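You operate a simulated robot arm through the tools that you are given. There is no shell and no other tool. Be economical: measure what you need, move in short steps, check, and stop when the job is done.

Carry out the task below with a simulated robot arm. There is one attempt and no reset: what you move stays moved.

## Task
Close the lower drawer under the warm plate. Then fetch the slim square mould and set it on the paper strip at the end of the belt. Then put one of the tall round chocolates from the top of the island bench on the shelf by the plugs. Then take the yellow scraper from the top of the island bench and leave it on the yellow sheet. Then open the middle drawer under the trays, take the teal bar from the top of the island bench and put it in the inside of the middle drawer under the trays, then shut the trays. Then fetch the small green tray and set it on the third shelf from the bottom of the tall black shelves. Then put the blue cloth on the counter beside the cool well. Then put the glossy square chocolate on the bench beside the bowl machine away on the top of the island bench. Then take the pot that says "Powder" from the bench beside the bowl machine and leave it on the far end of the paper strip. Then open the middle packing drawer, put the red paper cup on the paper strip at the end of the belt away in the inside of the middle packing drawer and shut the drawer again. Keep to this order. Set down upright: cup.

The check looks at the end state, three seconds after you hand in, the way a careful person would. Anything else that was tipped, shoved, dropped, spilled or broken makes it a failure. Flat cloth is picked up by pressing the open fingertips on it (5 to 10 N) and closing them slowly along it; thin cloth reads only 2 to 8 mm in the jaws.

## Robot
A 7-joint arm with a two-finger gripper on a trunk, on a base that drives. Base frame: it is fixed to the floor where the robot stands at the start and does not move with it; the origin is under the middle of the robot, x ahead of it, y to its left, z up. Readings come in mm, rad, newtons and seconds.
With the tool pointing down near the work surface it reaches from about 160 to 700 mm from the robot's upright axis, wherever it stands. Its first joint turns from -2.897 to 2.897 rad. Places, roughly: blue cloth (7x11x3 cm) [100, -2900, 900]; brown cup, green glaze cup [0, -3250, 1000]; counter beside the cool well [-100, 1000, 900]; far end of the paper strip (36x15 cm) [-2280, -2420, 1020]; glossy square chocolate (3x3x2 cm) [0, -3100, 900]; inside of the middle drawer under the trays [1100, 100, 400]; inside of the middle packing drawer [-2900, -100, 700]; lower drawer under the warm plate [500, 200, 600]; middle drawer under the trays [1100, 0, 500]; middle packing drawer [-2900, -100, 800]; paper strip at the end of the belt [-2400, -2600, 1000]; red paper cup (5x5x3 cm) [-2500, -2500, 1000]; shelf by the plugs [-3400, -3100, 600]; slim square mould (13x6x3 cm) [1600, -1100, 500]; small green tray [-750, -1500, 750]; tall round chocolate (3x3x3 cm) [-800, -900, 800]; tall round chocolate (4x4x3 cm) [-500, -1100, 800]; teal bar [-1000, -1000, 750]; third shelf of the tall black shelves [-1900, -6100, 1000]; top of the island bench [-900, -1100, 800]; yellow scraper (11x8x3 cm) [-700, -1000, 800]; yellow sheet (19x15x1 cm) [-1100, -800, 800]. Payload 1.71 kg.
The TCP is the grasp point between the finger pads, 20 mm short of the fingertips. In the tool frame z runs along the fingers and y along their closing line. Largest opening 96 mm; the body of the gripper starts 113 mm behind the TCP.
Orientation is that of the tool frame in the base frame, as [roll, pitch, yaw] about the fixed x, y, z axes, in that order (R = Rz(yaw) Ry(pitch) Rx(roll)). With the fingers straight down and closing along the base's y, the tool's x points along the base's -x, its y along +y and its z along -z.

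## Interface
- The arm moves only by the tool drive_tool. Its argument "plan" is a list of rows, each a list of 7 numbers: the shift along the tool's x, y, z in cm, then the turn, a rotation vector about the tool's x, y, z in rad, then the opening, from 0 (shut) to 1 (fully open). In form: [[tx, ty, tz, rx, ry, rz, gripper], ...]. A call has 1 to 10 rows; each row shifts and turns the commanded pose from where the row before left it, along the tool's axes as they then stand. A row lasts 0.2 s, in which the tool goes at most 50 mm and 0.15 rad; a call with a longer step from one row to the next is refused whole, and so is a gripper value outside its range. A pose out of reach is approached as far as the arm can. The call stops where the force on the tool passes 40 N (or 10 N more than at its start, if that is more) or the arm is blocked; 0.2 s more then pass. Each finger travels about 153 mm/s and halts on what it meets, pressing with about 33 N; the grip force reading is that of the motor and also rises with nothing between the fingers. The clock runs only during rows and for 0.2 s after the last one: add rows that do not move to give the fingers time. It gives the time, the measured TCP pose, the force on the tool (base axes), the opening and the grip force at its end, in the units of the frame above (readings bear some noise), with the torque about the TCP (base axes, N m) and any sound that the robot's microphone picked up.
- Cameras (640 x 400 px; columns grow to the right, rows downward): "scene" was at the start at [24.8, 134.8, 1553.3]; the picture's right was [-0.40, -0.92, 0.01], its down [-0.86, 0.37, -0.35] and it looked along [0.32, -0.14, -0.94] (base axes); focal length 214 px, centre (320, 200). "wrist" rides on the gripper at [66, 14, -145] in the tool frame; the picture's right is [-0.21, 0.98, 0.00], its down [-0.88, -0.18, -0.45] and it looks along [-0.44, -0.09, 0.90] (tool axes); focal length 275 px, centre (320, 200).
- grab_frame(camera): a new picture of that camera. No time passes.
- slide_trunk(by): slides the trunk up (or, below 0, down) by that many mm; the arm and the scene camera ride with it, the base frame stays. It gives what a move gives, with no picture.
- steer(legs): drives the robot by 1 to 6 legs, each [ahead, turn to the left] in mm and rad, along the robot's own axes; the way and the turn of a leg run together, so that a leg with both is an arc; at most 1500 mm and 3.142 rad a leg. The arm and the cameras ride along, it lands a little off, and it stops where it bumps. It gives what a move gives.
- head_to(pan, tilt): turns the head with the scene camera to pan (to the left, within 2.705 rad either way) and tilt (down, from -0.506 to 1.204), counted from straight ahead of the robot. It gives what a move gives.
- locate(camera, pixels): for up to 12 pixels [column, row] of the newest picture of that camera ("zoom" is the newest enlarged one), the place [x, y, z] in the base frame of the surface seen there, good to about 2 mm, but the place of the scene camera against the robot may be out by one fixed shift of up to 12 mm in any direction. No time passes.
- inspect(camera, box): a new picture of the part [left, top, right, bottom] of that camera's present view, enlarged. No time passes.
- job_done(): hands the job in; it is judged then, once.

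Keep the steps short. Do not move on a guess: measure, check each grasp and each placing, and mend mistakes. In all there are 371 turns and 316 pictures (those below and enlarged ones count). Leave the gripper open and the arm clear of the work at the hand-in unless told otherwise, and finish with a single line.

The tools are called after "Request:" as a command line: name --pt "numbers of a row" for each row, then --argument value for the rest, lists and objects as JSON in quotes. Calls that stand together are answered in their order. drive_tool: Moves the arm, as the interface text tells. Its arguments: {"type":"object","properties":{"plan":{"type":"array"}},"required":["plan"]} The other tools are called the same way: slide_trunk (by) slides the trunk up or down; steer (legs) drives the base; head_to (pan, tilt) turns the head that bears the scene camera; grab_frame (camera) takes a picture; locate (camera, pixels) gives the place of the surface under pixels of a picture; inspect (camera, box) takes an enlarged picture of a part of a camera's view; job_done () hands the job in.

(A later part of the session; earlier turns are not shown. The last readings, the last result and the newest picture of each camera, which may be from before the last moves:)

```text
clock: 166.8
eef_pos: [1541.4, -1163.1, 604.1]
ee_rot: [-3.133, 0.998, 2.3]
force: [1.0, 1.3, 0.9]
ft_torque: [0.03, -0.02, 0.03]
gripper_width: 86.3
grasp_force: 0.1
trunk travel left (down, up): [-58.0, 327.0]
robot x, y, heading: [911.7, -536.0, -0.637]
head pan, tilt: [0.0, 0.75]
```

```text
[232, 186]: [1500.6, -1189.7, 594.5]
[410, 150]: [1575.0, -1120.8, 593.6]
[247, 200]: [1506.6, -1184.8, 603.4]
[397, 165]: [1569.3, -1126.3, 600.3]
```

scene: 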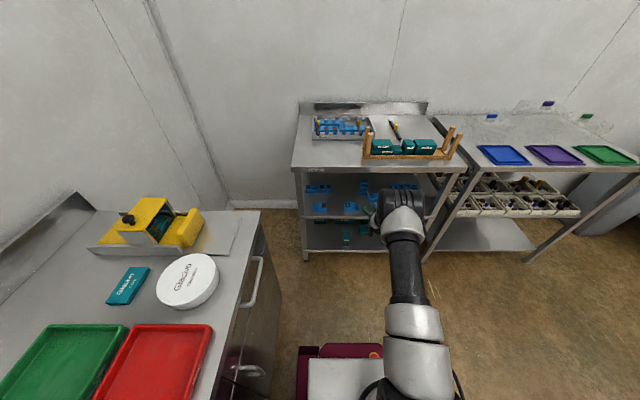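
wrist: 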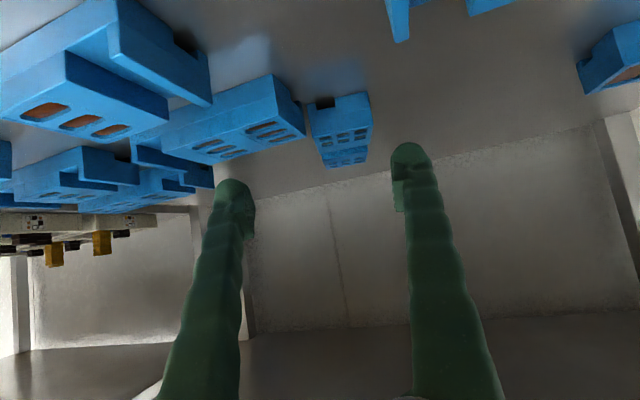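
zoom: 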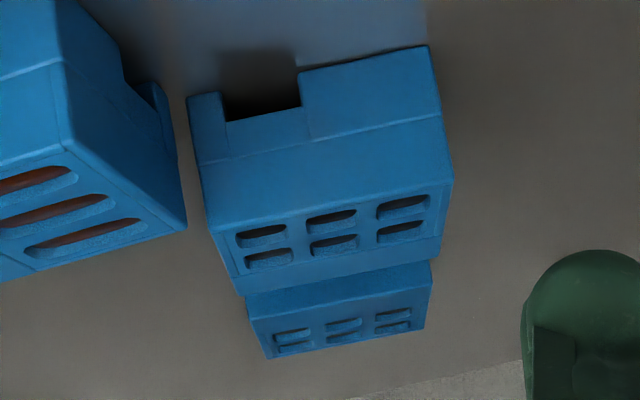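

The base drive of 118 mm along the rack's axis will give both the forward and the leftward shift needed.

Request:
steer --legs '[[115, 0]]'

Request:
grab_frame --camera "wrist"

```text
clock: 168.2
eef_pos: [1607.8, -1211.1, 639.8]
ee_rot: [3.131, 1.034, 2.284]
force: [-0.6, 0.7, 0.1]
ft_torque: [-0.02, -0.04, 0.0]
gripper_width: 86.4
grasp_force: 0.0
trunk travel left (down, up): [-58.0, 327.0]
robot x, y, heading: [1001.9, -603.1, -0.634]
head pan, tilt: [0.0, 0.75]
stopped in leg 1: the robot was blocked; the commanded pose is now the measured one
```

```text
237 pictures are left
```

wrist: 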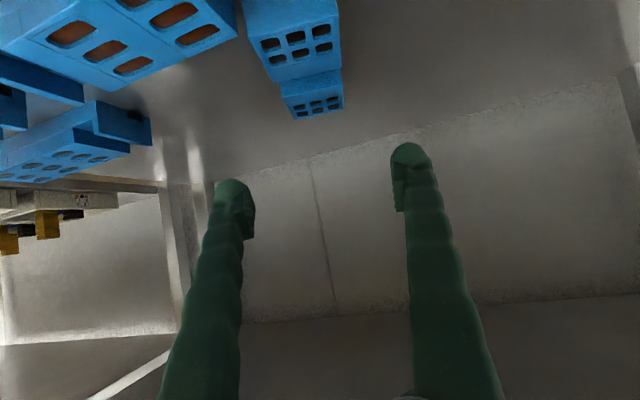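

The forearm met the lip at this height. I back off 50 mm, check, and lower the arm before re-entering.

Request:
steer --legs '[[-60, 0]]'

Request:
grab_frame --camera "scene"

Request:
inspect --camera "scene" --box '[300, 170, 440, 280]'

```text
clock: 169.2
eef_pos: [1558.5, -1175.0, 638.5]
ee_rot: [3.132, 1.032, 2.286]
force: [0.4, -0.5, 0.3]
ft_torque: [-0.01, 0.01, -0.01]
gripper_width: 86.7
grasp_force: 0.1
trunk travel left (down, up): [-58.0, 327.0]
robot x, y, heading: [952.5, -565.8, -0.636]
head pan, tilt: [0.0, 0.75]
```

```text
236 pictures are left
```

scene: 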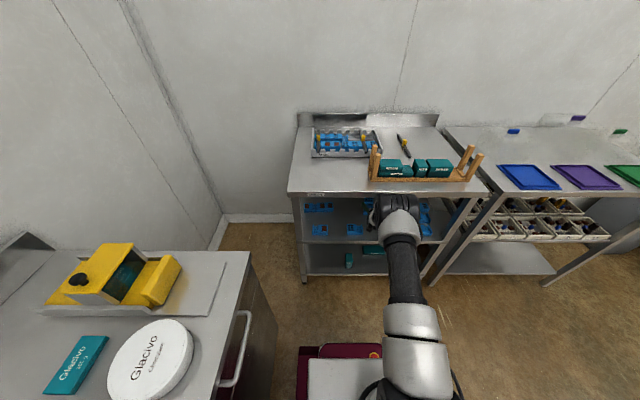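

```text
3.64 times, centred on (370, 225) of scene
```

zoom: 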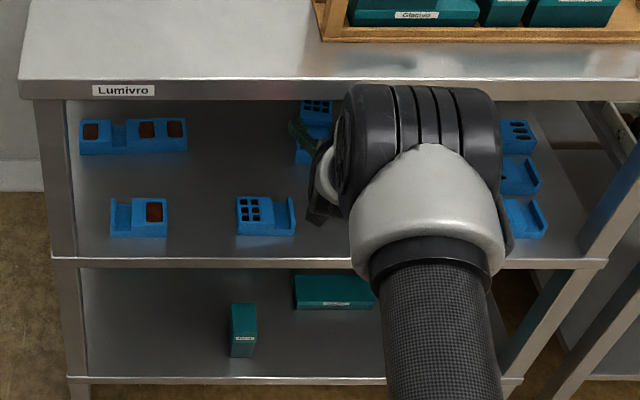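

The elbow housing is the problem. Lowering the trunk to its bottom and stretching further will flatten the arm.

Request:
slide_trunk --by -55

Request:
drive_tool --pt "-0.55 0.2 0.8 0 0 0 0.9" --pt "-0.55 0.2 0.8 0 0 0 0.9" --pt "-0.55 0.2 0.8 0 0 0 0.9" --pt "-0.55 0.2 0.8 0 0 0 0.9" --pt "0 0 0 0 0 0 0.9"

Request:
inspect --camera "scene" --box '[300, 170, 440, 280]'

```text
clock: 170.1
eef_pos: [1551.7, -1169.4, 597.4]
ee_rot: [3.127, 1.047, 2.279]
force: [-0.5, -0.7, 0.6]
ft_torque: [0.01, -0.02, 0.0]
gripper_width: 86.5
grasp_force: 0.1
trunk travel left (down, up): [-3.0, 382.0]
robot x, y, heading: [953.4, -567.9, -0.64]
head pan, tilt: [0.0, 0.75]
```

```text
clock: 171.3
eef_pos: [1583.7, -1194.2, 600.7]
ee_rot: [3.125, 1.046, 2.281]
force: [0.1, 0.5, 1.1]
ft_torque: [-0.03, 0.01, -0.01]
gripper_width: 86.1
grasp_force: 0.1
trunk travel left (down, up): [-3.0, 382.0]
robot x, y, heading: [949.5, -567.9, -0.634]
head pan, tilt: [0.0, 0.75]
```

```text
3.64 times, centred on (370, 225) of scene
```

zoom: 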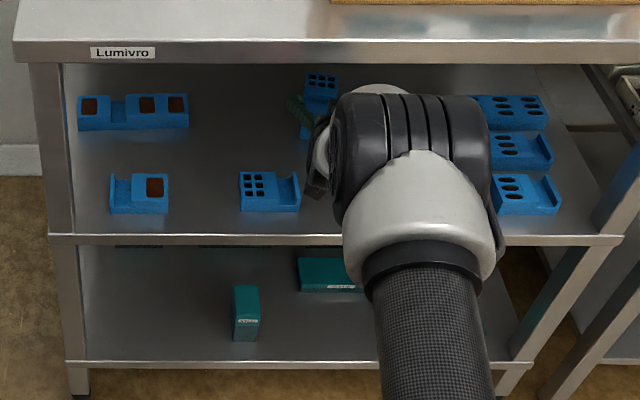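

Lower 22 mm, stretch 25 mm more, then look at clearance from the camera again.

Request:
drive_tool --pt "0.95 0 0.55 0 0 0 0.9" --pt "0.95 0 0.55 0 0 0 0.9" --pt "-0.5 0.1 0.86 0 0 0 0.9" --pt "-0.5 0.1 0.86 0 0 0 0.9" --pt "-0.25 0.05 0.43 0 0 0 0.9" --pt "0 0 0 0 0 0 0.9"

Request:
inspect --camera "scene" --box '[300, 170, 440, 280]'

Request:
locate --camera "zoom" --pixels '[[380, 90], [400, 100], [430, 98], [410, 170], [420, 220], [380, 82], [320, 150], [325, 190], [345, 110]]'

```text
clock: 172.7
eef_pos: [1603.6, -1210.3, 578.8]
ee_rot: [3.126, 1.047, 2.281]
force: [0.4, 0.4, -0.3]
ft_torque: [0.02, -0.03, 0.01]
gripper_width: 86.2
grasp_force: 0.0
trunk travel left (down, up): [-3.0, 382.0]
robot x, y, heading: [954.3, -565.8, -0.625]
head pan, tilt: [0.0, 0.75]
```

```text
3.64 times, centred on (370, 225) of scene
```

zoom: 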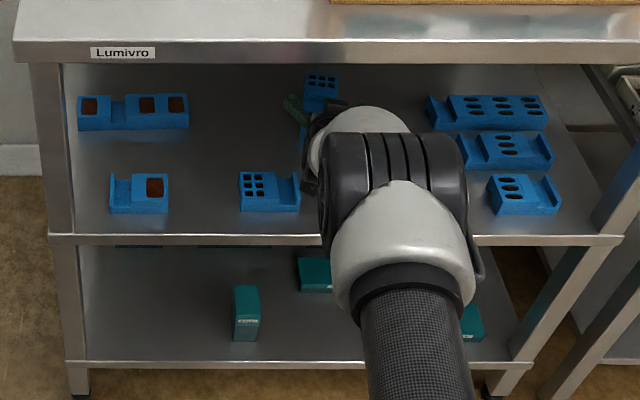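

```text
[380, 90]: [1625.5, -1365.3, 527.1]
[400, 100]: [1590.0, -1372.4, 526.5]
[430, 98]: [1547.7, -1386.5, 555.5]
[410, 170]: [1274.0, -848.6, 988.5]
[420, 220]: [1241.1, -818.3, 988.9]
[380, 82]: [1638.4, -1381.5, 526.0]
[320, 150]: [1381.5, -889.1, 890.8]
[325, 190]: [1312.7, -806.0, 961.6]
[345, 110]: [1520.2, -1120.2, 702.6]
```

The arm is much flatter now. Drive in 42 mm.

Request:
steer --legs '[[42, 0]]'

Request:
grab_frame --camera "wrist"

```text
clock: 173.6
eef_pos: [1637.6, -1234.7, 579.2]
ee_rot: [3.125, 1.045, 2.282]
force: [0.2, -0.3, 1.4]
ft_torque: [0.01, 0.03, 0.0]
gripper_width: 86.6
grasp_force: 0.1
trunk travel left (down, up): [-3.0, 382.0]
robot x, y, heading: [986.2, -592.2, -0.634]
head pan, tilt: [0.0, 0.75]
```

```text
232 pictures are left
```

wrist: 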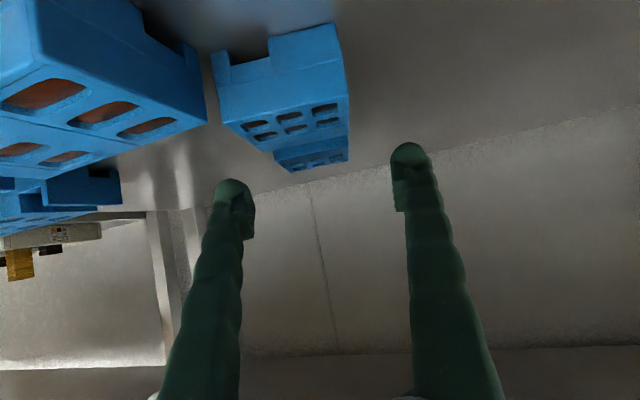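

No bump. I verify mould vs fingers here.

Request:
locate --camera "wrist" --pixels '[[240, 122], [345, 100], [282, 166], [345, 157], [232, 186], [410, 150], [205, 112]]'

```text
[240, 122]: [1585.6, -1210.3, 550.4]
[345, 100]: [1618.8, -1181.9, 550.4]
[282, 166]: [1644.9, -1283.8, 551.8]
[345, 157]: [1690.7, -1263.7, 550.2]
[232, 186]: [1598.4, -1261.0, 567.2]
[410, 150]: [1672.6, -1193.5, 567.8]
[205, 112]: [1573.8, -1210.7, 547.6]
```

Fingers are centred within 5 mm. Descend 34 mm with 10 mm forward.

Request:
drive_tool --pt "0.61 -0.08 0.64 0 0 0 0.9" --pt "0.61 -0.08 0.64 0 0 0 0.9" --pt "0.61 -0.08 0.64 0 0 0 0.9" --pt "0.61 -0.08 0.64 0 0 0 0.9" --pt "0 0 0 0 0 0 0.9"

Request:
grab_frame --camera "wrist"

```text
clock: 174.8
eef_pos: [1636.6, -1240.1, 558.3]
ee_rot: [3.114, 1.061, 2.274]
force: [-0.8, 0.7, -0.8]
ft_torque: [0.01, -0.01, 0.02]
gripper_width: 86.4
grasp_force: 0.0
trunk travel left (down, up): [-3.0, 382.0]
robot x, y, heading: [987.3, -591.8, -0.629]
head pan, tilt: [0.0, 0.75]
```

```text
231 pictures are left
```

wrist: 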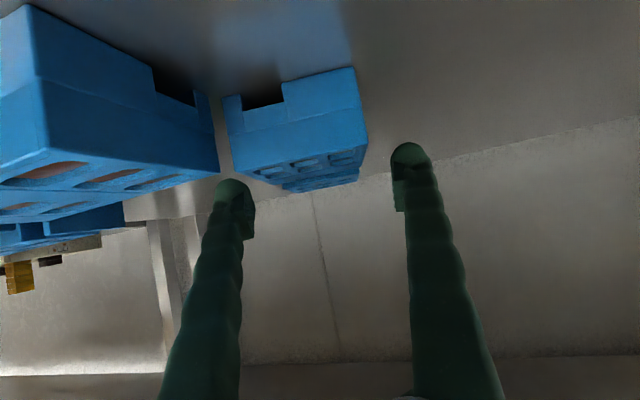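

z is 558; go 12 mm further down.

Request:
drive_tool --pt "0.5 0 0.3 0 0 0 0.9" --pt "0.5 0 0.3 0 0 0 0.9" --pt "0 0 0 0 0 0 0.9" --pt "0 0 0 0 0 0 0.9"

```text
clock: 175.8
eef_pos: [1636.7, -1239.9, 546.1]
ee_rot: [3.115, 1.061, 2.275]
force: [0.9, 0.1, -0.3]
ft_torque: [0.02, 0.01, 0.01]
gripper_width: 86.4
grasp_force: 0.1
trunk travel left (down, up): [-3.0, 382.0]
robot x, y, heading: [987.4, -592.3, -0.63]
head pan, tilt: [0.0, 0.75]
```

At z 546. Close the gripper gradually.

Request:
drive_tool --pt "0 0 0 0 0 0 0.75" --pt "0 0 0 0 0 0 0.65" --pt "0 0 0 0 0 0 0.55" --pt "0 0 0 0 0 0 0.4" --pt "0 0 0 0 0 0 0.3" --pt "0 0 0 0 0 0 0.3"

Request:
grab_frame --camera "wrist"

```text
clock: 177.2
eef_pos: [1637.1, -1240.6, 546.6]
ee_rot: [3.116, 1.061, 2.277]
force: [-0.1, 0.0, 0.7]
ft_torque: [-0.13, -0.01, -0.01]
gripper_width: 55.8
grasp_force: 32.8
trunk travel left (down, up): [-3.0, 382.0]
robot x, y, heading: [986.8, -589.9, -0.63]
head pan, tilt: [0.0, 0.75]
```

```text
230 pictures are left
```

wrist: 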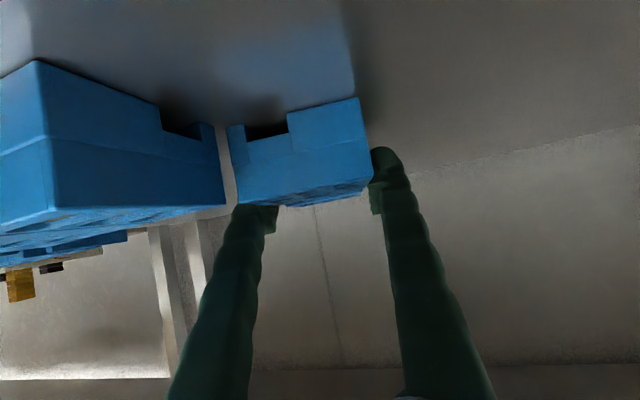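

Gripped at 55.8 mm. Lift gently with the arm, 2.4 cm up.

Request:
drive_tool --pt "-0.7 0 -0.4 0 0 0 0.3" --pt "-0.7 0 -0.4 0 0 0 0.3" --pt "-0.7 0 -0.4 0 0 0 0.3" --pt "0 0 0 0 0 0 0.3"

Request:
grab_frame --camera "wrist"

```text
clock: 178.2
eef_pos: [1637.4, -1240.2, 571.0]
ee_rot: [3.118, 1.061, 2.276]
force: [-0.3, 0.4, -1.9]
ft_torque: [0.01, -0.02, -0.03]
gripper_width: 55.6
grasp_force: 33.3
trunk travel left (down, up): [-3.0, 382.0]
robot x, y, heading: [985.9, -589.7, -0.635]
head pan, tilt: [0.0, 0.75]
```

```text
229 pictures are left
```

wrist: 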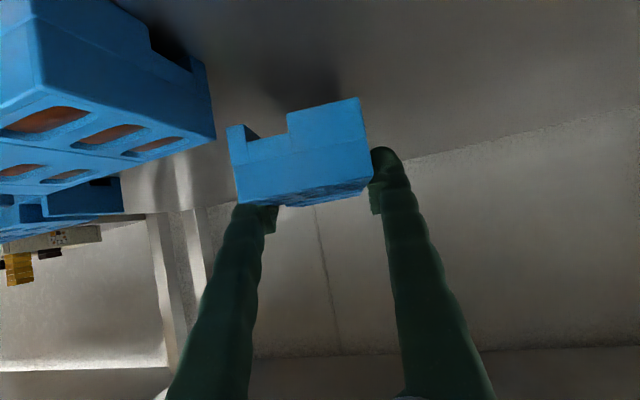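

It's held and lifted. 17 mm more so it clears the neighbours (550), then back out.

Request:
drive_tool --pt "-0.75 0 -0.43 0 0 0 0.3" --pt "-0.75 0 -0.43 0 0 0 0.3" --pt "0 0 0 0 0 0 0.3"

Request:
inspect --camera "wrist" --box '[140, 0, 440, 240]'

Request:
locate --camera "zoom" --pixels '[[205, 230], [450, 200], [215, 330], [470, 300], [150, 200], [230, 290]]'

```text
clock: 179.0
eef_pos: [1636.5, -1239.8, 587.8]
ee_rot: [3.118, 1.062, 2.276]
force: [-0.7, 0.1, -2.4]
ft_torque: [-0.01, -0.03, 0.02]
gripper_width: 55.4
grasp_force: 33.4
trunk travel left (down, up): [-3.0, 382.0]
robot x, y, heading: [987.8, -593.8, -0.631]
head pan, tilt: [0.0, 0.75]
```

```text
1.67 times, centred on (290, 120) of wrist
```

zoom: 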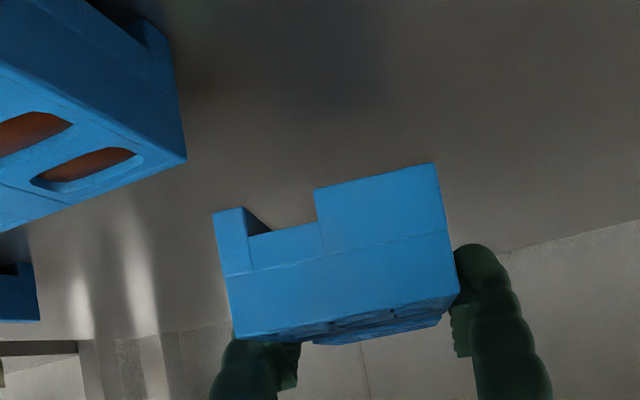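

```text
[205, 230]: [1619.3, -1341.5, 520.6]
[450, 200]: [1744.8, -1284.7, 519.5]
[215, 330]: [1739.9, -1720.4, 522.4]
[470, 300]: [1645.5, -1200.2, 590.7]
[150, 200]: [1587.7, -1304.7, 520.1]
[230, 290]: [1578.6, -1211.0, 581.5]
```

Request:
locate --camera "zoom" --pixels '[[430, 170], [325, 195], [220, 217], [235, 335], [455, 292], [432, 320]]'

```text
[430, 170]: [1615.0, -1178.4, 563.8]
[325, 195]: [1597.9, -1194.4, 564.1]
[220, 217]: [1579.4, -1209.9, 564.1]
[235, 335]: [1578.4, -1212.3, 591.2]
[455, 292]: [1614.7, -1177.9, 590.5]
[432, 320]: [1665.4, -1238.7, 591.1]
```

Its bottom is level at z≈563, clear of 550. Back out along the rack axis.

Request:
steer --legs '[[-200, 0]]'

Request:
steer --legs '[[-300, 0]]'

Request:
grab_frame --camera "scene"

Request:
grab_frame --camera "wrist"

```text
clock: 180.7
eef_pos: [1470.4, -1119.1, 586.8]
ee_rot: [3.118, 1.061, 2.276]
force: [0.4, 0.0, -1.6]
ft_torque: [-0.01, -0.01, -0.01]
gripper_width: 55.5
grasp_force: 32.7
trunk travel left (down, up): [-3.0, 382.0]
robot x, y, heading: [822.5, -472.4, -0.633]
head pan, tilt: [0.0, 0.75]
```

```text
clock: 182.8
eef_pos: [1224.0, -939.3, 601.2]
ee_rot: [3.109, 1.075, 2.266]
force: [0.1, 0.7, -1.5]
ft_torque: [-0.01, 0.03, 0.04]
gripper_width: 55.8
grasp_force: 32.6
trunk travel left (down, up): [-3.0, 382.0]
robot x, y, heading: [584.1, -297.4, -0.638]
head pan, tilt: [0.0, 0.75]
```

```text
227 pictures are left
```

scene: 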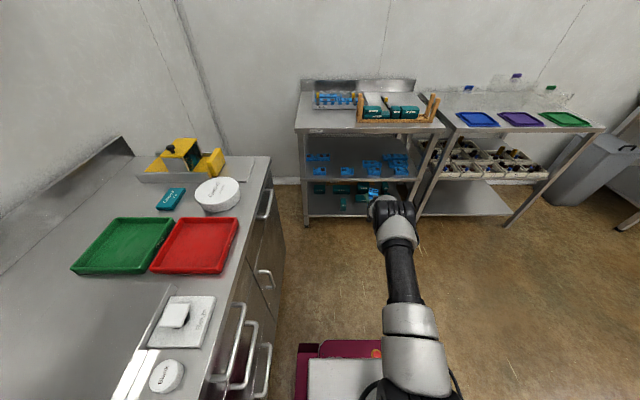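

```text
226 pictures are left
```

wrist: 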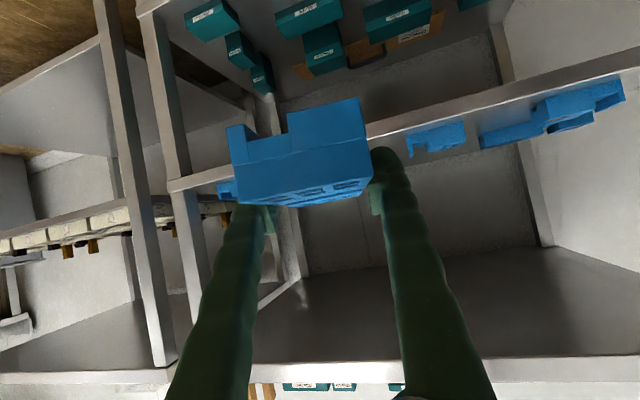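

Mould is out. I retract the arm gradually toward the body, keeping the tilt for now.

Request:
drive_tool --pt "0.55 0 -3.1 0 0 0 0.3" --pt "0.55 0 -3.1 0 0 0 0.3" --pt "0.55 0 -3.1 0 0 0 0.3" --pt "0.55 0 -3.1 0 0 0 0.3" --pt "0.55 0 -3.1 0 0 0 0.3" --pt "0.55 0 -3.1 0 0 0 0.3" --pt "0.55 0 -3.1 0 0 0 0.3" --pt "0.55 0 -3.1 0 0 0 0.3" --pt "0 0 0 0 0 0 0.3"

Request:
drive_tool --pt "0 0 0 0 0.12 0 0.3" --pt "0 0 0 0 0.12 0 0.3" --pt "0 0 0 0 0.12 0 0.3" --pt "0 0 0 0 0.12 0 0.3" --pt "0 0 0 0 0.12 0 0.3" --pt "0 0 0 0 0.12 0 0.3" --pt "0 0 0 0 0.12 0 0.3" --pt "0 0 0 0 0.12 0 0.3" --pt "0 0 0 0 0.11 0 0.3" --pt "0 0 0 0 0 0 0.3"

```text
clock: 184.8
eef_pos: [1056.7, -755.8, 692.4]
ee_rot: [3.099, 1.09, 2.257]
force: [-0.7, 0.3, -2.5]
ft_torque: [0.01, 0.0, 0.01]
gripper_width: 55.5
grasp_force: 33.1
trunk travel left (down, up): [-3.0, 382.0]
robot x, y, heading: [581.7, -291.9, -0.639]
head pan, tilt: [0.0, 0.75]
```

```text
clock: 187.1
eef_pos: [1058.2, -754.8, 691.4]
ee_rot: [3.122, 0.018, 2.295]
force: [-0.8, 0.0, -1.4]
ft_torque: [-0.02, 0.01, 0.0]
gripper_width: 55.7
grasp_force: 32.9
trunk travel left (down, up): [-3.0, 382.0]
robot x, y, heading: [585.8, -294.8, -0.64]
head pan, tilt: [0.0, 0.75]
```

Tool vertical again, mould held. I raise the trunk for travel and look toward the far area.

Request:
slide_trunk --by 250

Request:
head_to --pan -1.9 --tilt 0.45

Request:
grab_frame --camera "scene"

Request:
locate --camera "scene" --pixels '[[320, 200], [200, 250], [450, 200], [100, 200], [320, 300], [560, 250], [250, 160], [380, 160]]'

```text
clock: 189.6
eef_pos: [1058.2, -754.9, 939.4]
ee_rot: [3.122, 0.021, 2.295]
force: [-0.5, 0.0, -1.3]
ft_torque: [-0.03, -0.02, 0.02]
gripper_width: 55.2
grasp_force: 33.2
trunk travel left (down, up): [-253.0, 132.0]
robot x, y, heading: [581.6, -295.0, -0.638]
head pan, tilt: [0.0, 0.75]
```

```text
clock: 191.5
eef_pos: [1057.0, -754.6, 939.6]
ee_rot: [3.124, 0.022, 2.296]
force: [0.1, -0.2, -1.4]
ft_torque: [0.01, -0.03, 0.03]
gripper_width: 55.1
grasp_force: 33.0
trunk travel left (down, up): [-253.0, 132.0]
robot x, y, heading: [585.8, -295.7, -0.638]
head pan, tilt: [-1.901, 0.45]
```

```text
225 pictures are left
```

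scene: 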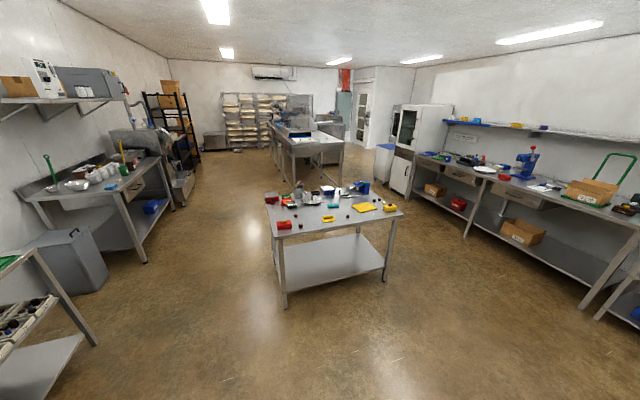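

```text
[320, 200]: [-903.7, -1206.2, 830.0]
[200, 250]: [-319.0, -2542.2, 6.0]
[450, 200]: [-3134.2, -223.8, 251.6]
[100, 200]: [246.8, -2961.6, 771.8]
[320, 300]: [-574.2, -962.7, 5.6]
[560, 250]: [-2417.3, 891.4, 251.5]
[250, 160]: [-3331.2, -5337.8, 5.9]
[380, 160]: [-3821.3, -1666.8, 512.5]
```

I measure the island's and the belt table's corners.

Request:
locate --camera "scene" --pixels '[[277, 238], [402, 214], [268, 198], [370, 188], [292, 152], [343, 147], [275, 130], [302, 134], [35, 203], [118, 187], [165, 160], [285, 200]]'

Request:
inspect --camera "scene" --box '[250, 80, 410, 240]'

```text
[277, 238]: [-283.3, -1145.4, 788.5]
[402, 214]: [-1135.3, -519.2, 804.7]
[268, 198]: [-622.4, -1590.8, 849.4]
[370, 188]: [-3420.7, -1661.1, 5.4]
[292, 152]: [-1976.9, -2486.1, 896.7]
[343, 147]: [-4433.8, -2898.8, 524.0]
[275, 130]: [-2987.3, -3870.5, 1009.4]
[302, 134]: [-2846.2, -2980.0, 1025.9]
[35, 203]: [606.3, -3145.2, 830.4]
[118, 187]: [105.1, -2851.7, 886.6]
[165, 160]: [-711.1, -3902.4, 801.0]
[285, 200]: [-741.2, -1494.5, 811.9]
```

```text
2.50 times, centred on (330, 160) of scene
```

zoom: 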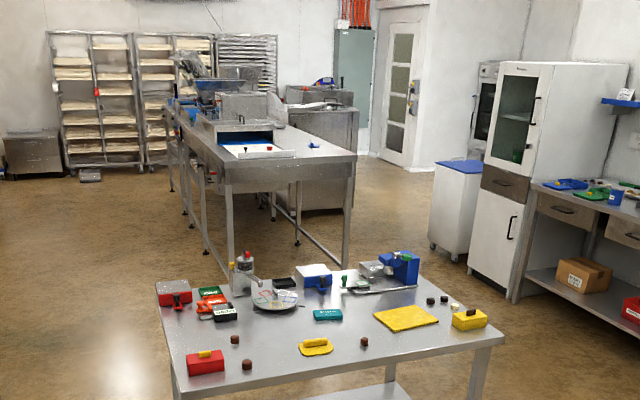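

I measure the paper strip and table's end from the zoom.

Request:
locate --camera "zoom" --pixels '[[225, 147], [295, 155], [268, 148], [240, 152], [280, 155], [262, 145], [225, 180], [355, 155], [335, 148], [300, 115]]'

```text
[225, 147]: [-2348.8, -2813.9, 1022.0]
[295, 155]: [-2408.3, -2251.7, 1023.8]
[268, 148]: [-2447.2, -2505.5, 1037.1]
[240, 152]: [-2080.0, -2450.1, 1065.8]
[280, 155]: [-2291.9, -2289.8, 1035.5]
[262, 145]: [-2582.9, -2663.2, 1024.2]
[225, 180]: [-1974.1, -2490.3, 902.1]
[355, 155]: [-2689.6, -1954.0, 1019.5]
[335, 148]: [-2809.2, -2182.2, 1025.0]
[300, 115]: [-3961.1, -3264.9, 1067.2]
```

Belt table end is at v≈-3170 (top z≈1020), strip and red cup near u≈-480, v≈-3470. I drive around the island: forward 350, turn right, down the aisle, turn right again.

Request:
steer --legs '[[370, 0], [0, -1.568], [1500, 0], [910, 0]]'

Request:
head_to --pan -0.8 --tilt 0.5

Request:
grab_frame --camera "scene"

```text
clock: 196.0
eef_pos: [1028.5, -1124.2, 965.3]
ee_rot: [3.118, 0.056, 1.745]
force: [-0.2, 0.4, -0.2]
ft_torque: [-0.15, -0.01, -0.01]
gripper_width: 54.9
grasp_force: 32.8
trunk travel left (down, up): [-253.0, 132.0]
robot x, y, heading: [877.1, -514.9, -1.182]
head pan, tilt: [-1.901, 0.45]
stopped in leg 2: the robot was blocked; the commanded pose is now the measured one
```

```text
clock: 197.4
eef_pos: [1030.4, -1128.0, 960.0]
ee_rot: [3.118, 0.049, 1.744]
force: [-0.1, -0.5, -1.5]
ft_torque: [0.0, 0.0, 0.04]
gripper_width: 54.9
grasp_force: 33.1
trunk travel left (down, up): [-253.0, 132.0]
robot x, y, heading: [880.2, -515.1, -1.178]
head pan, tilt: [-0.799, 0.499]
```

```text
223 pictures are left
```

scene: 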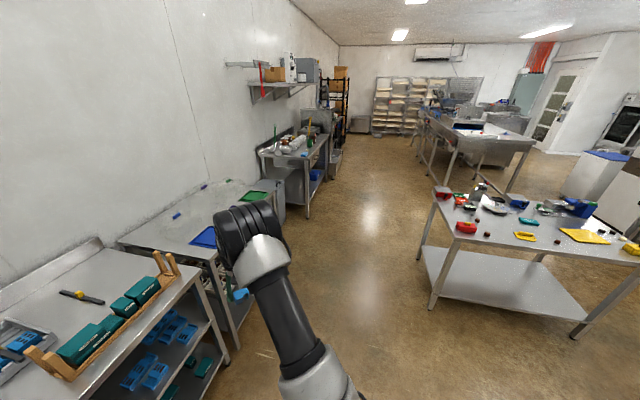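

The base's rear corner touched the counter while turning. I move 160 mm ahead first, then finish the turn.

Request:
steer --legs '[[160, 0], [0, -1.028], [1500, 0], [850, 0]]'

```text
clock: 214.0
eef_pos: [-909.6, -3021.1, 958.8]
ee_rot: [3.118, 0.049, 0.724]
force: [-0.5, -0.1, -1.9]
ft_torque: [-0.07, -0.01, -0.03]
gripper_width: 53.8
grasp_force: 32.9
trunk travel left (down, up): [-253.0, 132.0]
robot x, y, heading: [-464.6, -2573.5, -2.204]
head pan, tilt: [-0.799, 0.499]
```

Arrived in the aisle. Grip width reads 53.8; I check the mould.

Request:
grab_frame --camera "wrist"

Request:
grab_frame --camera "scene"

```text
222 pictures are left
```

wrist: 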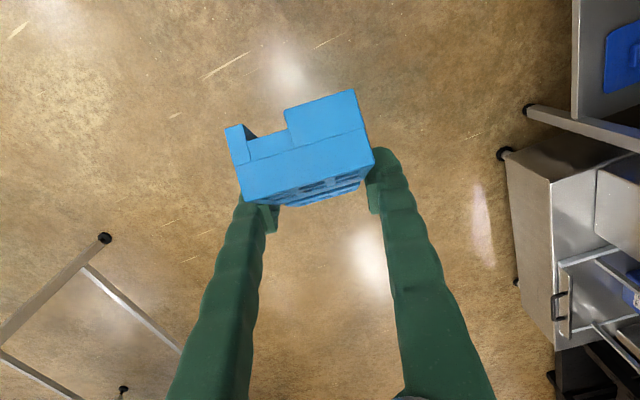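

```text
221 pictures are left
```

scene: 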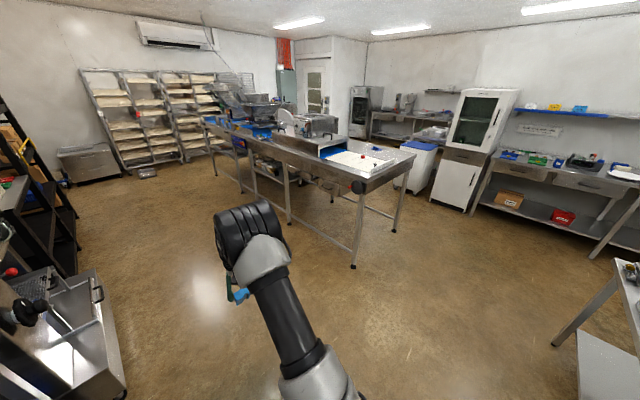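

The mould is held. I zoom on the belt's end.

Request:
inspect --camera "scene" --box '[280, 110, 440, 230]'

Request:
locate --camera "zoom" --pixels '[[175, 175], [240, 220], [310, 210], [375, 225], [335, 180], [220, 195], [290, 240], [395, 150], [545, 170], [345, 290], [250, 165], [330, 200]]'

```text
3.33 times, centred on (360, 170) of scene
```

zoom: 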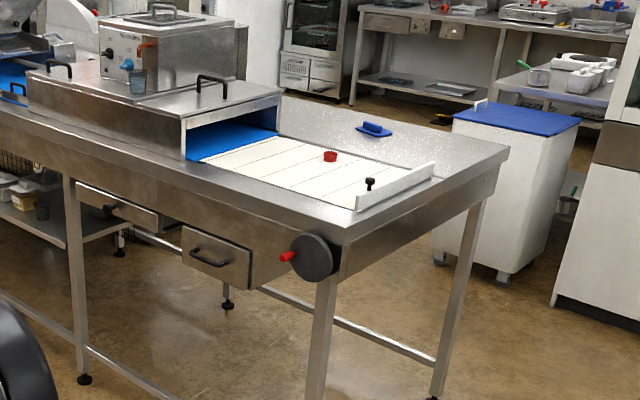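

```text
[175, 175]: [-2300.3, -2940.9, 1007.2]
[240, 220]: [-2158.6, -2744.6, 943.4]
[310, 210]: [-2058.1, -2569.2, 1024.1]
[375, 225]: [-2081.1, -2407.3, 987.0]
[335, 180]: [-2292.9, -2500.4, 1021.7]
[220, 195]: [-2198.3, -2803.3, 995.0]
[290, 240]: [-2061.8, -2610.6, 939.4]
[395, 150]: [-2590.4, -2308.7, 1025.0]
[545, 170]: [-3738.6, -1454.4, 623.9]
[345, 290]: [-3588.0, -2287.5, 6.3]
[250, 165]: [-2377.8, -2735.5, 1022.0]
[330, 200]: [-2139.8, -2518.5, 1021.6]
```

Request:
locate --camera "zoom" --pixels '[[222, 168], [290, 143], [345, 198], [420, 168], [330, 157], [370, 184], [395, 190], [360, 205], [433, 168], [265, 165], [300, 170], [375, 160]]'

```text
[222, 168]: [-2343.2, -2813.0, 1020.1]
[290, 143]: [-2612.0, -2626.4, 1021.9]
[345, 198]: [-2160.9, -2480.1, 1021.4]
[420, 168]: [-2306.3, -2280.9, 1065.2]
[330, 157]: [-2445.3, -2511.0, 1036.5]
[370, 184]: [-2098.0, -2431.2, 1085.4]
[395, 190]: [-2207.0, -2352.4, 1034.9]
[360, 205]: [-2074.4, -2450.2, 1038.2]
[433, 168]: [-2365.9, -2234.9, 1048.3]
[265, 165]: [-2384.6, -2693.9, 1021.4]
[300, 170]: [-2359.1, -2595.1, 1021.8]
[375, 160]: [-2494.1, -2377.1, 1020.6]
```

The strip spans u≈-218…-560, v≈-3240…-3660, top z≈1021; cup at u≈-480, v≈-3470. I'll approach from the table's long side: drive on 1160, turn right, and come toward it.

Request:
slide_trunk --by 130

Request:
steer --legs '[[1165, 0], [0, -1.572], [600, 0]]'

Request:
drive_tool --pt "0 0 0 0 -0.12 0 0.3" --pt "0 0 0 0 -0.12 0 0.3" --pt "0 0 0 0 -0.12 0 0.3" --pt "0 0 0 0 -0.12 0 0.3" --pt "0 0 0 0 -0.12 0 0.3" --pt "0 0 0 0 -0.12 0 0.3" --pt "0 0 0 0 -0.12 0 0.3" --pt "0 0 0 0 -0.12 0 0.3" --pt "0 0 0 0 0 0 0.3"

Request:
head_to --pan 0.0 --tilt 0.7

Request:
grab_frame --camera "scene"

Request:
grab_frame --camera "wrist"

```text
clock: 215.6
eef_pos: [-899.6, -3010.0, 1101.6]
ee_rot: [3.116, 0.066, 0.725]
force: [-1.0, 0.2, -2.1]
ft_torque: [-0.01, 0.01, -0.01]
gripper_width: 53.7
grasp_force: 33.5
trunk travel left (down, up): [-383.0, 2.0]
robot x, y, heading: [-462.9, -2568.6, -2.2]
head pan, tilt: [-0.799, 0.499]
```

```text
clock: 229.6
eef_pos: [-2087.6, -2740.6, 1099.4]
ee_rot: [3.114, 0.066, -0.841]
force: [0.8, 0.0, -1.0]
ft_torque: [0.0, -0.01, 0.01]
gripper_width: 53.3
grasp_force: 32.7
trunk travel left (down, up): [-383.0, 2.0]
robot x, y, heading: [-1644.5, -3171.1, 2.518]
head pan, tilt: [-0.799, 0.499]
```

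```text
clock: 231.6
eef_pos: [-2073.4, -2749.6, 1110.3]
ee_rot: [3.083, 1.041, -0.889]
force: [1.0, 0.0, -2.7]
ft_torque: [-0.02, 0.01, -0.03]
gripper_width: 52.9
grasp_force: 32.3
trunk travel left (down, up): [-383.0, 2.0]
robot x, y, heading: [-1644.4, -3172.4, 2.518]
head pan, tilt: [-0.799, 0.499]
```

```text
clock: 232.7
eef_pos: [-2075.1, -2750.7, 1109.1]
ee_rot: [3.081, 1.04, -0.89]
force: [-0.2, -1.3, -1.1]
ft_torque: [-0.03, -0.06, -0.01]
gripper_width: 52.7
grasp_force: 32.2
trunk travel left (down, up): [-383.0, 2.0]
robot x, y, heading: [-1648.9, -3165.7, 2.518]
head pan, tilt: [0.0, 0.7]
```

```text
219 pictures are left
```

scene: 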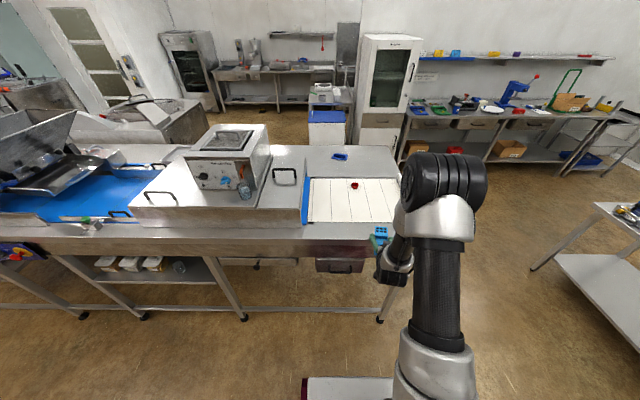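

```text
218 pictures are left
```

wrist: 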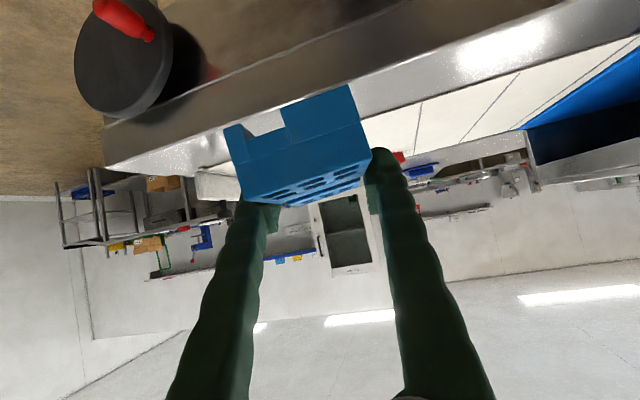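

I check how level the mould is in the grip.

Request:
inspect --camera "wrist" --box '[200, 60, 420, 220]'

Request:
locate --camera "zoom" --pixels '[[80, 195], [425, 80], [130, 380], [480, 265], [455, 340], [255, 415], [300, 340], [160, 260]]'

```text
2.50 times, centred on (310, 140) of wrist
```

zoom: 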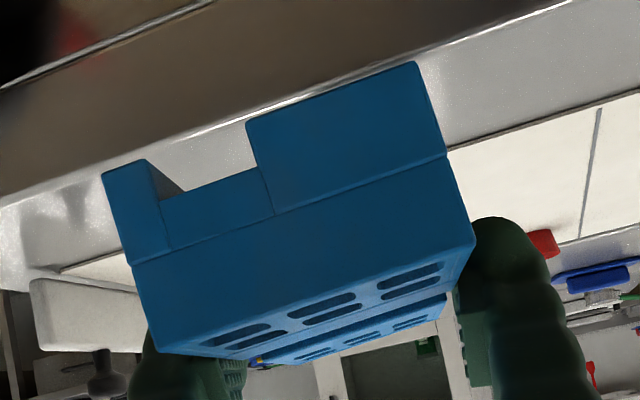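

```text
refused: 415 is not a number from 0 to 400
```

Request:
locate --camera "zoom" --pixels '[[112, 172], [412, 72], [155, 345], [470, 240], [440, 315], [275, 360], [262, 130], [300, 200]]'

```text
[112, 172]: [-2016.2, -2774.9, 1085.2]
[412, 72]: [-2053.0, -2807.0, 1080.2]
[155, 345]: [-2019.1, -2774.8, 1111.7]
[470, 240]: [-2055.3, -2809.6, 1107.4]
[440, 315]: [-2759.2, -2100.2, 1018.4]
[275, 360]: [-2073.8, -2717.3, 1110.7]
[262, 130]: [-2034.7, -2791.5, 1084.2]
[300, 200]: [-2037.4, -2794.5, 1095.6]
```

Pitch is level, roll 0.1 off. I fix the roll and drive 245 mm closer to the table.

Request:
drive_tool --pt "0 0 0 -0.05 0 0.086 0.3" --pt "0 0 0 0 0 0 0.3"

Request:
steer --legs '[[245, 0]]'

Request:
grab_frame --camera "wrist"

Request:
grab_frame --camera "scene"

```text
clock: 233.3
eef_pos: [-2075.8, -2751.0, 1109.9]
ee_rot: [2.887, 1.028, -1.054]
force: [0.6, 0.2, -1.9]
ft_torque: [-0.04, -0.02, -0.02]
gripper_width: 52.4
grasp_force: 33.4
trunk travel left (down, up): [-383.0, 2.0]
robot x, y, heading: [-1647.4, -3173.7, 2.518]
head pan, tilt: [0.0, 0.7]
```

```text
clock: 235.2
eef_pos: [-2276.0, -2604.2, 1110.2]
ee_rot: [2.89, 1.028, -1.056]
force: [0.4, 0.5, -1.6]
ft_torque: [-0.01, -0.05, 0.02]
gripper_width: 52.5
grasp_force: 32.7
trunk travel left (down, up): [-383.0, 2.0]
robot x, y, heading: [-1849.1, -3022.8, 2.52]
head pan, tilt: [0.0, 0.7]
```

```text
216 pictures are left
```

wrist: 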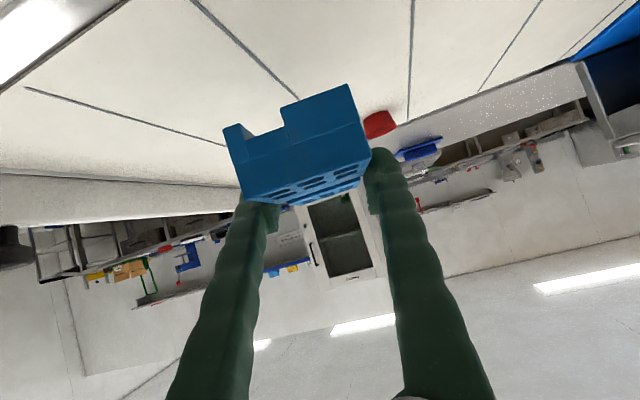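

```text
215 pictures are left
```

scene: 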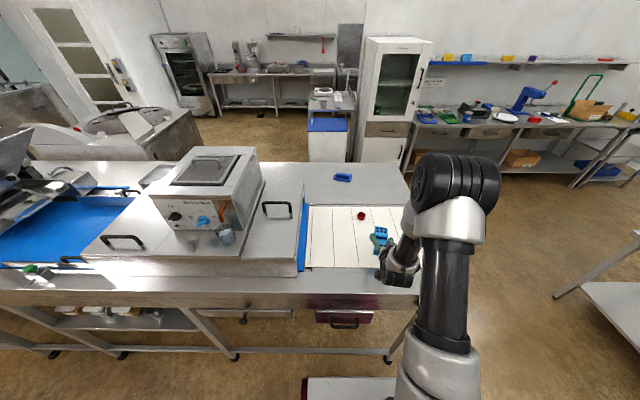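

Request:
inspect --camera "wrist" --box '[200, 60, 420, 220]'

Request:
locate --camera "zoom" --pixels '[[112, 172], [408, 72], [155, 345], [460, 245], [275, 360], [262, 130], [425, 300], [540, 170]]'

```text
2.50 times, centred on (310, 140) of wrist
```

zoom: 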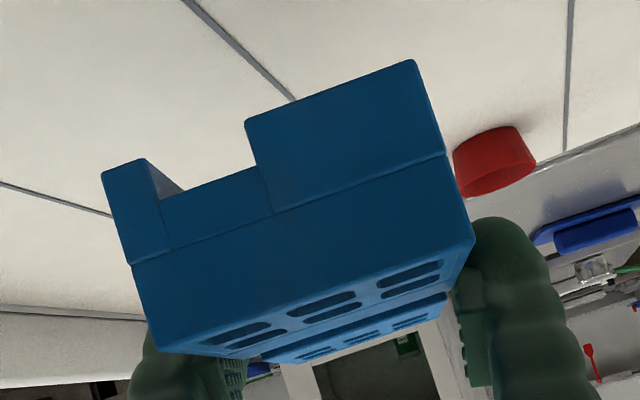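

```text
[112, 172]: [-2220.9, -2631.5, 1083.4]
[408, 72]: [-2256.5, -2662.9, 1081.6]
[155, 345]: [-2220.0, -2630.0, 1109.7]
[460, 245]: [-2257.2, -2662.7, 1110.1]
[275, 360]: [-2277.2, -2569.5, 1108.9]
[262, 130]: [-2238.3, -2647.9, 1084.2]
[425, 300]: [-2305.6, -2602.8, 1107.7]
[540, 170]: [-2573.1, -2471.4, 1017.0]
```

Level now, bottom at z≈1082, strip at 1021. Move 80 mm left over the strip (away from the far end and cup), then lower 45.

Request:
drive_tool --pt "0.33 2.69 0.13 0 0 0 0.3" --pt "0.33 2.69 0.13 0 0 0 0.3" --pt "0.33 2.69 0.13 0 0 0 0.3" --pt "0 0 0 0 0 0 0.3" --pt "1.28 -0.19 0.75 0 0 0 0.3" --pt "1.28 -0.19 0.75 0 0 0 0.3" --pt "1.28 -0.19 0.75 0 0 0 0.3" --pt "0 0 0 0 0 0 0.3"

Request:
grab_frame --camera "wrist"

```text
clock: 237.0
eef_pos: [-2324.9, -2669.6, 1074.7]
ee_rot: [2.876, 1.042, -1.065]
force: [1.0, 0.0, -1.6]
ft_torque: [-0.03, 0.0, 0.02]
gripper_width: 52.7
grasp_force: 32.8
trunk travel left (down, up): [-383.0, 2.0]
robot x, y, heading: [-1849.3, -3027.0, 2.514]
head pan, tilt: [0.0, 0.7]
```

```text
213 pictures are left
```

wrist: 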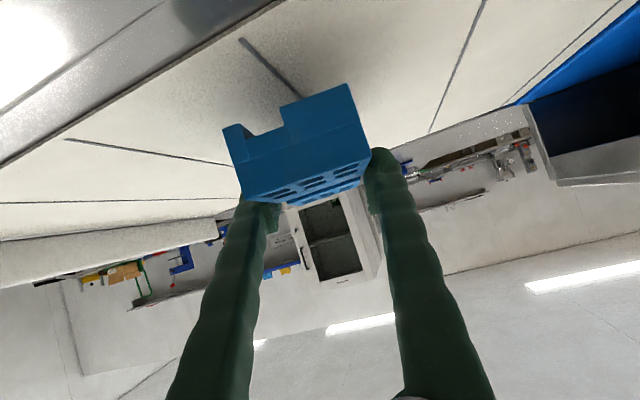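

Bottom at about 1047. Lower slowly until contact.

Request:
drive_tool --pt "0.43 -0.06 0.25 0 0 0 0.3" --pt "0.43 -0.06 0.25 0 0 0 0.3" --pt "0.43 -0.06 0.25 0 0 0 0.3" --pt "0.43 -0.06 0.25 0 0 0 0.3" --pt "0 0 0 0 0 0 0.3"

Request:
inspect --camera "wrist" --box '[200, 60, 420, 220]'

Request:
locate --camera "zoom" --pixels '[[112, 172], [408, 72], [155, 345], [460, 245], [275, 360], [262, 130], [80, 130], [450, 50]]'

```text
clock: 238.2
eef_pos: [-2324.1, -2668.3, 1054.8]
ee_rot: [2.877, 1.04, -1.064]
force: [-1.3, -0.1, -1.4]
ft_torque: [-0.01, -0.02, 0.0]
gripper_width: 52.5
grasp_force: 33.0
trunk travel left (down, up): [-383.0, 2.0]
robot x, y, heading: [-1851.8, -3026.8, 2.515]
head pan, tilt: [0.0, 0.7]
```

```text
2.50 times, centred on (310, 140) of wrist
```

zoom: 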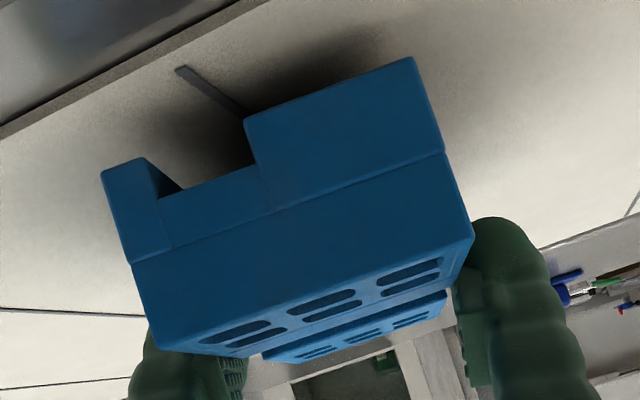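

```text
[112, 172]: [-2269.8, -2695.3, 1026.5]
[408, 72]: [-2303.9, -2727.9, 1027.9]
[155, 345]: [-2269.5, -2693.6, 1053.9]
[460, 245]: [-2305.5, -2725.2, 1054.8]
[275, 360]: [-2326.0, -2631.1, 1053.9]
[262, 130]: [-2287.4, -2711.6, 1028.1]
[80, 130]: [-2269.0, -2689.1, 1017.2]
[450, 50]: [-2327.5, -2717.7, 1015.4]
```

10 mm above the paper. Lower in 3 mm rows until touch.

Request:
drive_tool --pt "0.26 -0.04 0.15 0 0 0 0.3" --pt "0.26 -0.04 0.15 0 0 0 0.3" --pt "0.17 -0.03 0.1 0 0 0 0.3" --pt "0.17 -0.03 0.1 0 0 0 0.3" --pt "0.09 -0.01 0.05 0 0 0 0.3" --pt "0 0 0 0 0 0 0.3"

Request:
inspect --camera "wrist" --box '[200, 60, 420, 220]'

```text
clock: 239.6
eef_pos: [-2324.6, -2668.7, 1046.6]
ee_rot: [2.871, 1.05, -1.072]
force: [2.2, -1.3, 30.5]
ft_torque: [-0.83, 0.4, 0.05]
gripper_width: 52.4
grasp_force: 33.0
trunk travel left (down, up): [-383.0, 2.0]
robot x, y, heading: [-1846.6, -3021.4, 2.518]
head pan, tilt: [0.0, 0.7]
```

```text
2.50 times, centred on (310, 140) of wrist
```

zoom: 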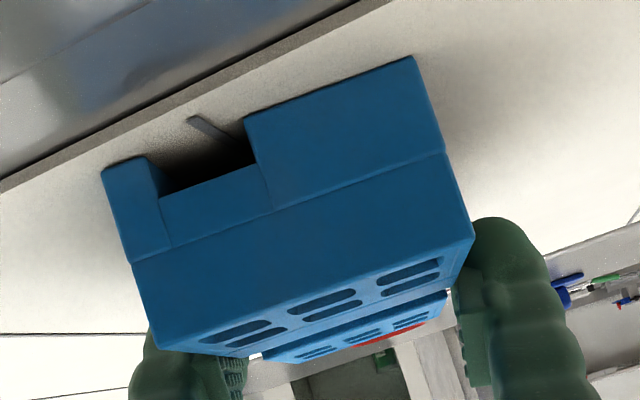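

Touching (30 N). Release gradually.

Request:
drive_tool --pt "-0.09 0.01 -0.05 0 0 0 0.55" --pt "0 0 0 0 0 0 0.6" --pt "0 0 0 0 0 0 0.7" --pt "0 0 0 0 0 0 0.85" --pt "0 0 0 0 0 0 0.85" --pt "0 0 0 0 0 0 0.85"

Request:
grab_frame --camera "wrist"

```text
clock: 241.0
eef_pos: [-2324.4, -2668.0, 1044.8]
ee_rot: [2.879, 1.041, -1.065]
force: [0.4, 0.4, 0.7]
ft_torque: [0.03, 0.01, 0.0]
gripper_width: 81.6
grasp_force: 0.1
trunk travel left (down, up): [-383.0, 2.0]
robot x, y, heading: [-1844.9, -3029.0, 2.516]
head pan, tilt: [0.0, 0.7]
```

```text
210 pictures are left
```

wrist: 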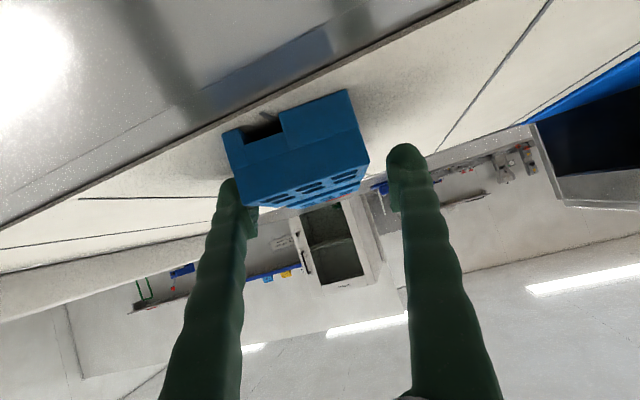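

Centre the opening (0.7 cm toward the near finger's side), open fully, and withdraw along the tool axis.

Request:
drive_tool --pt "0 -0.7 0 0 0 0 1" --pt "0 0 0 0 0 0 1" --pt "0 0 -2 0 0 0 1" --pt "0 0 -3 0 0 0 1" --pt "0 0 -4 0 0 0 1" --pt "-3 0 -3 0 0 0 1" --pt "-3 0 -3 0 0 0 1" --pt "0 0 0 0 0 0 1"

Request:
grab_frame --camera "wrist"

Request:
inspect --camera "scene" --box '[280, 160, 440, 280]'

```text
clock: 242.8
eef_pos: [-2282.4, -2700.8, 1164.9]
ee_rot: [2.865, 1.052, -1.077]
force: [0.7, -0.8, 0.5]
ft_torque: [-0.01, 0.0, -0.02]
gripper_width: 96.0
grasp_force: 0.1
out of reach, approached as far as the arm can: row 5, 6, 7
trunk travel left (down, up): [-383.0, 2.0]
robot x, y, heading: [-1845.5, -3022.0, 2.521]
head pan, tilt: [0.0, 0.7]
```

```text
209 pictures are left
```

wrist: 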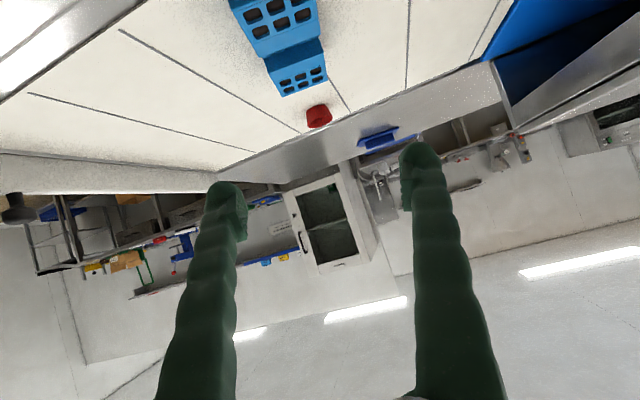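

```text
3.33 times, centred on (360, 220) of scene
```

zoom: 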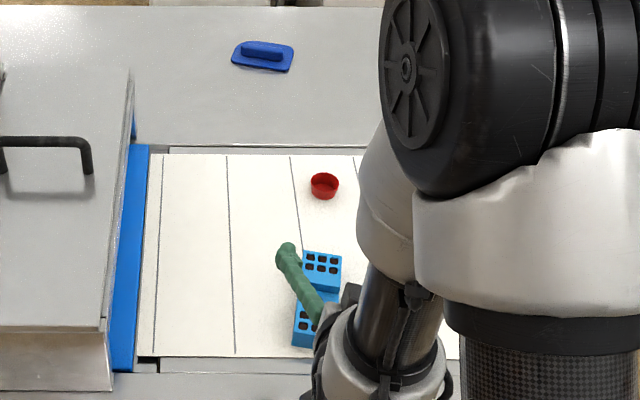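

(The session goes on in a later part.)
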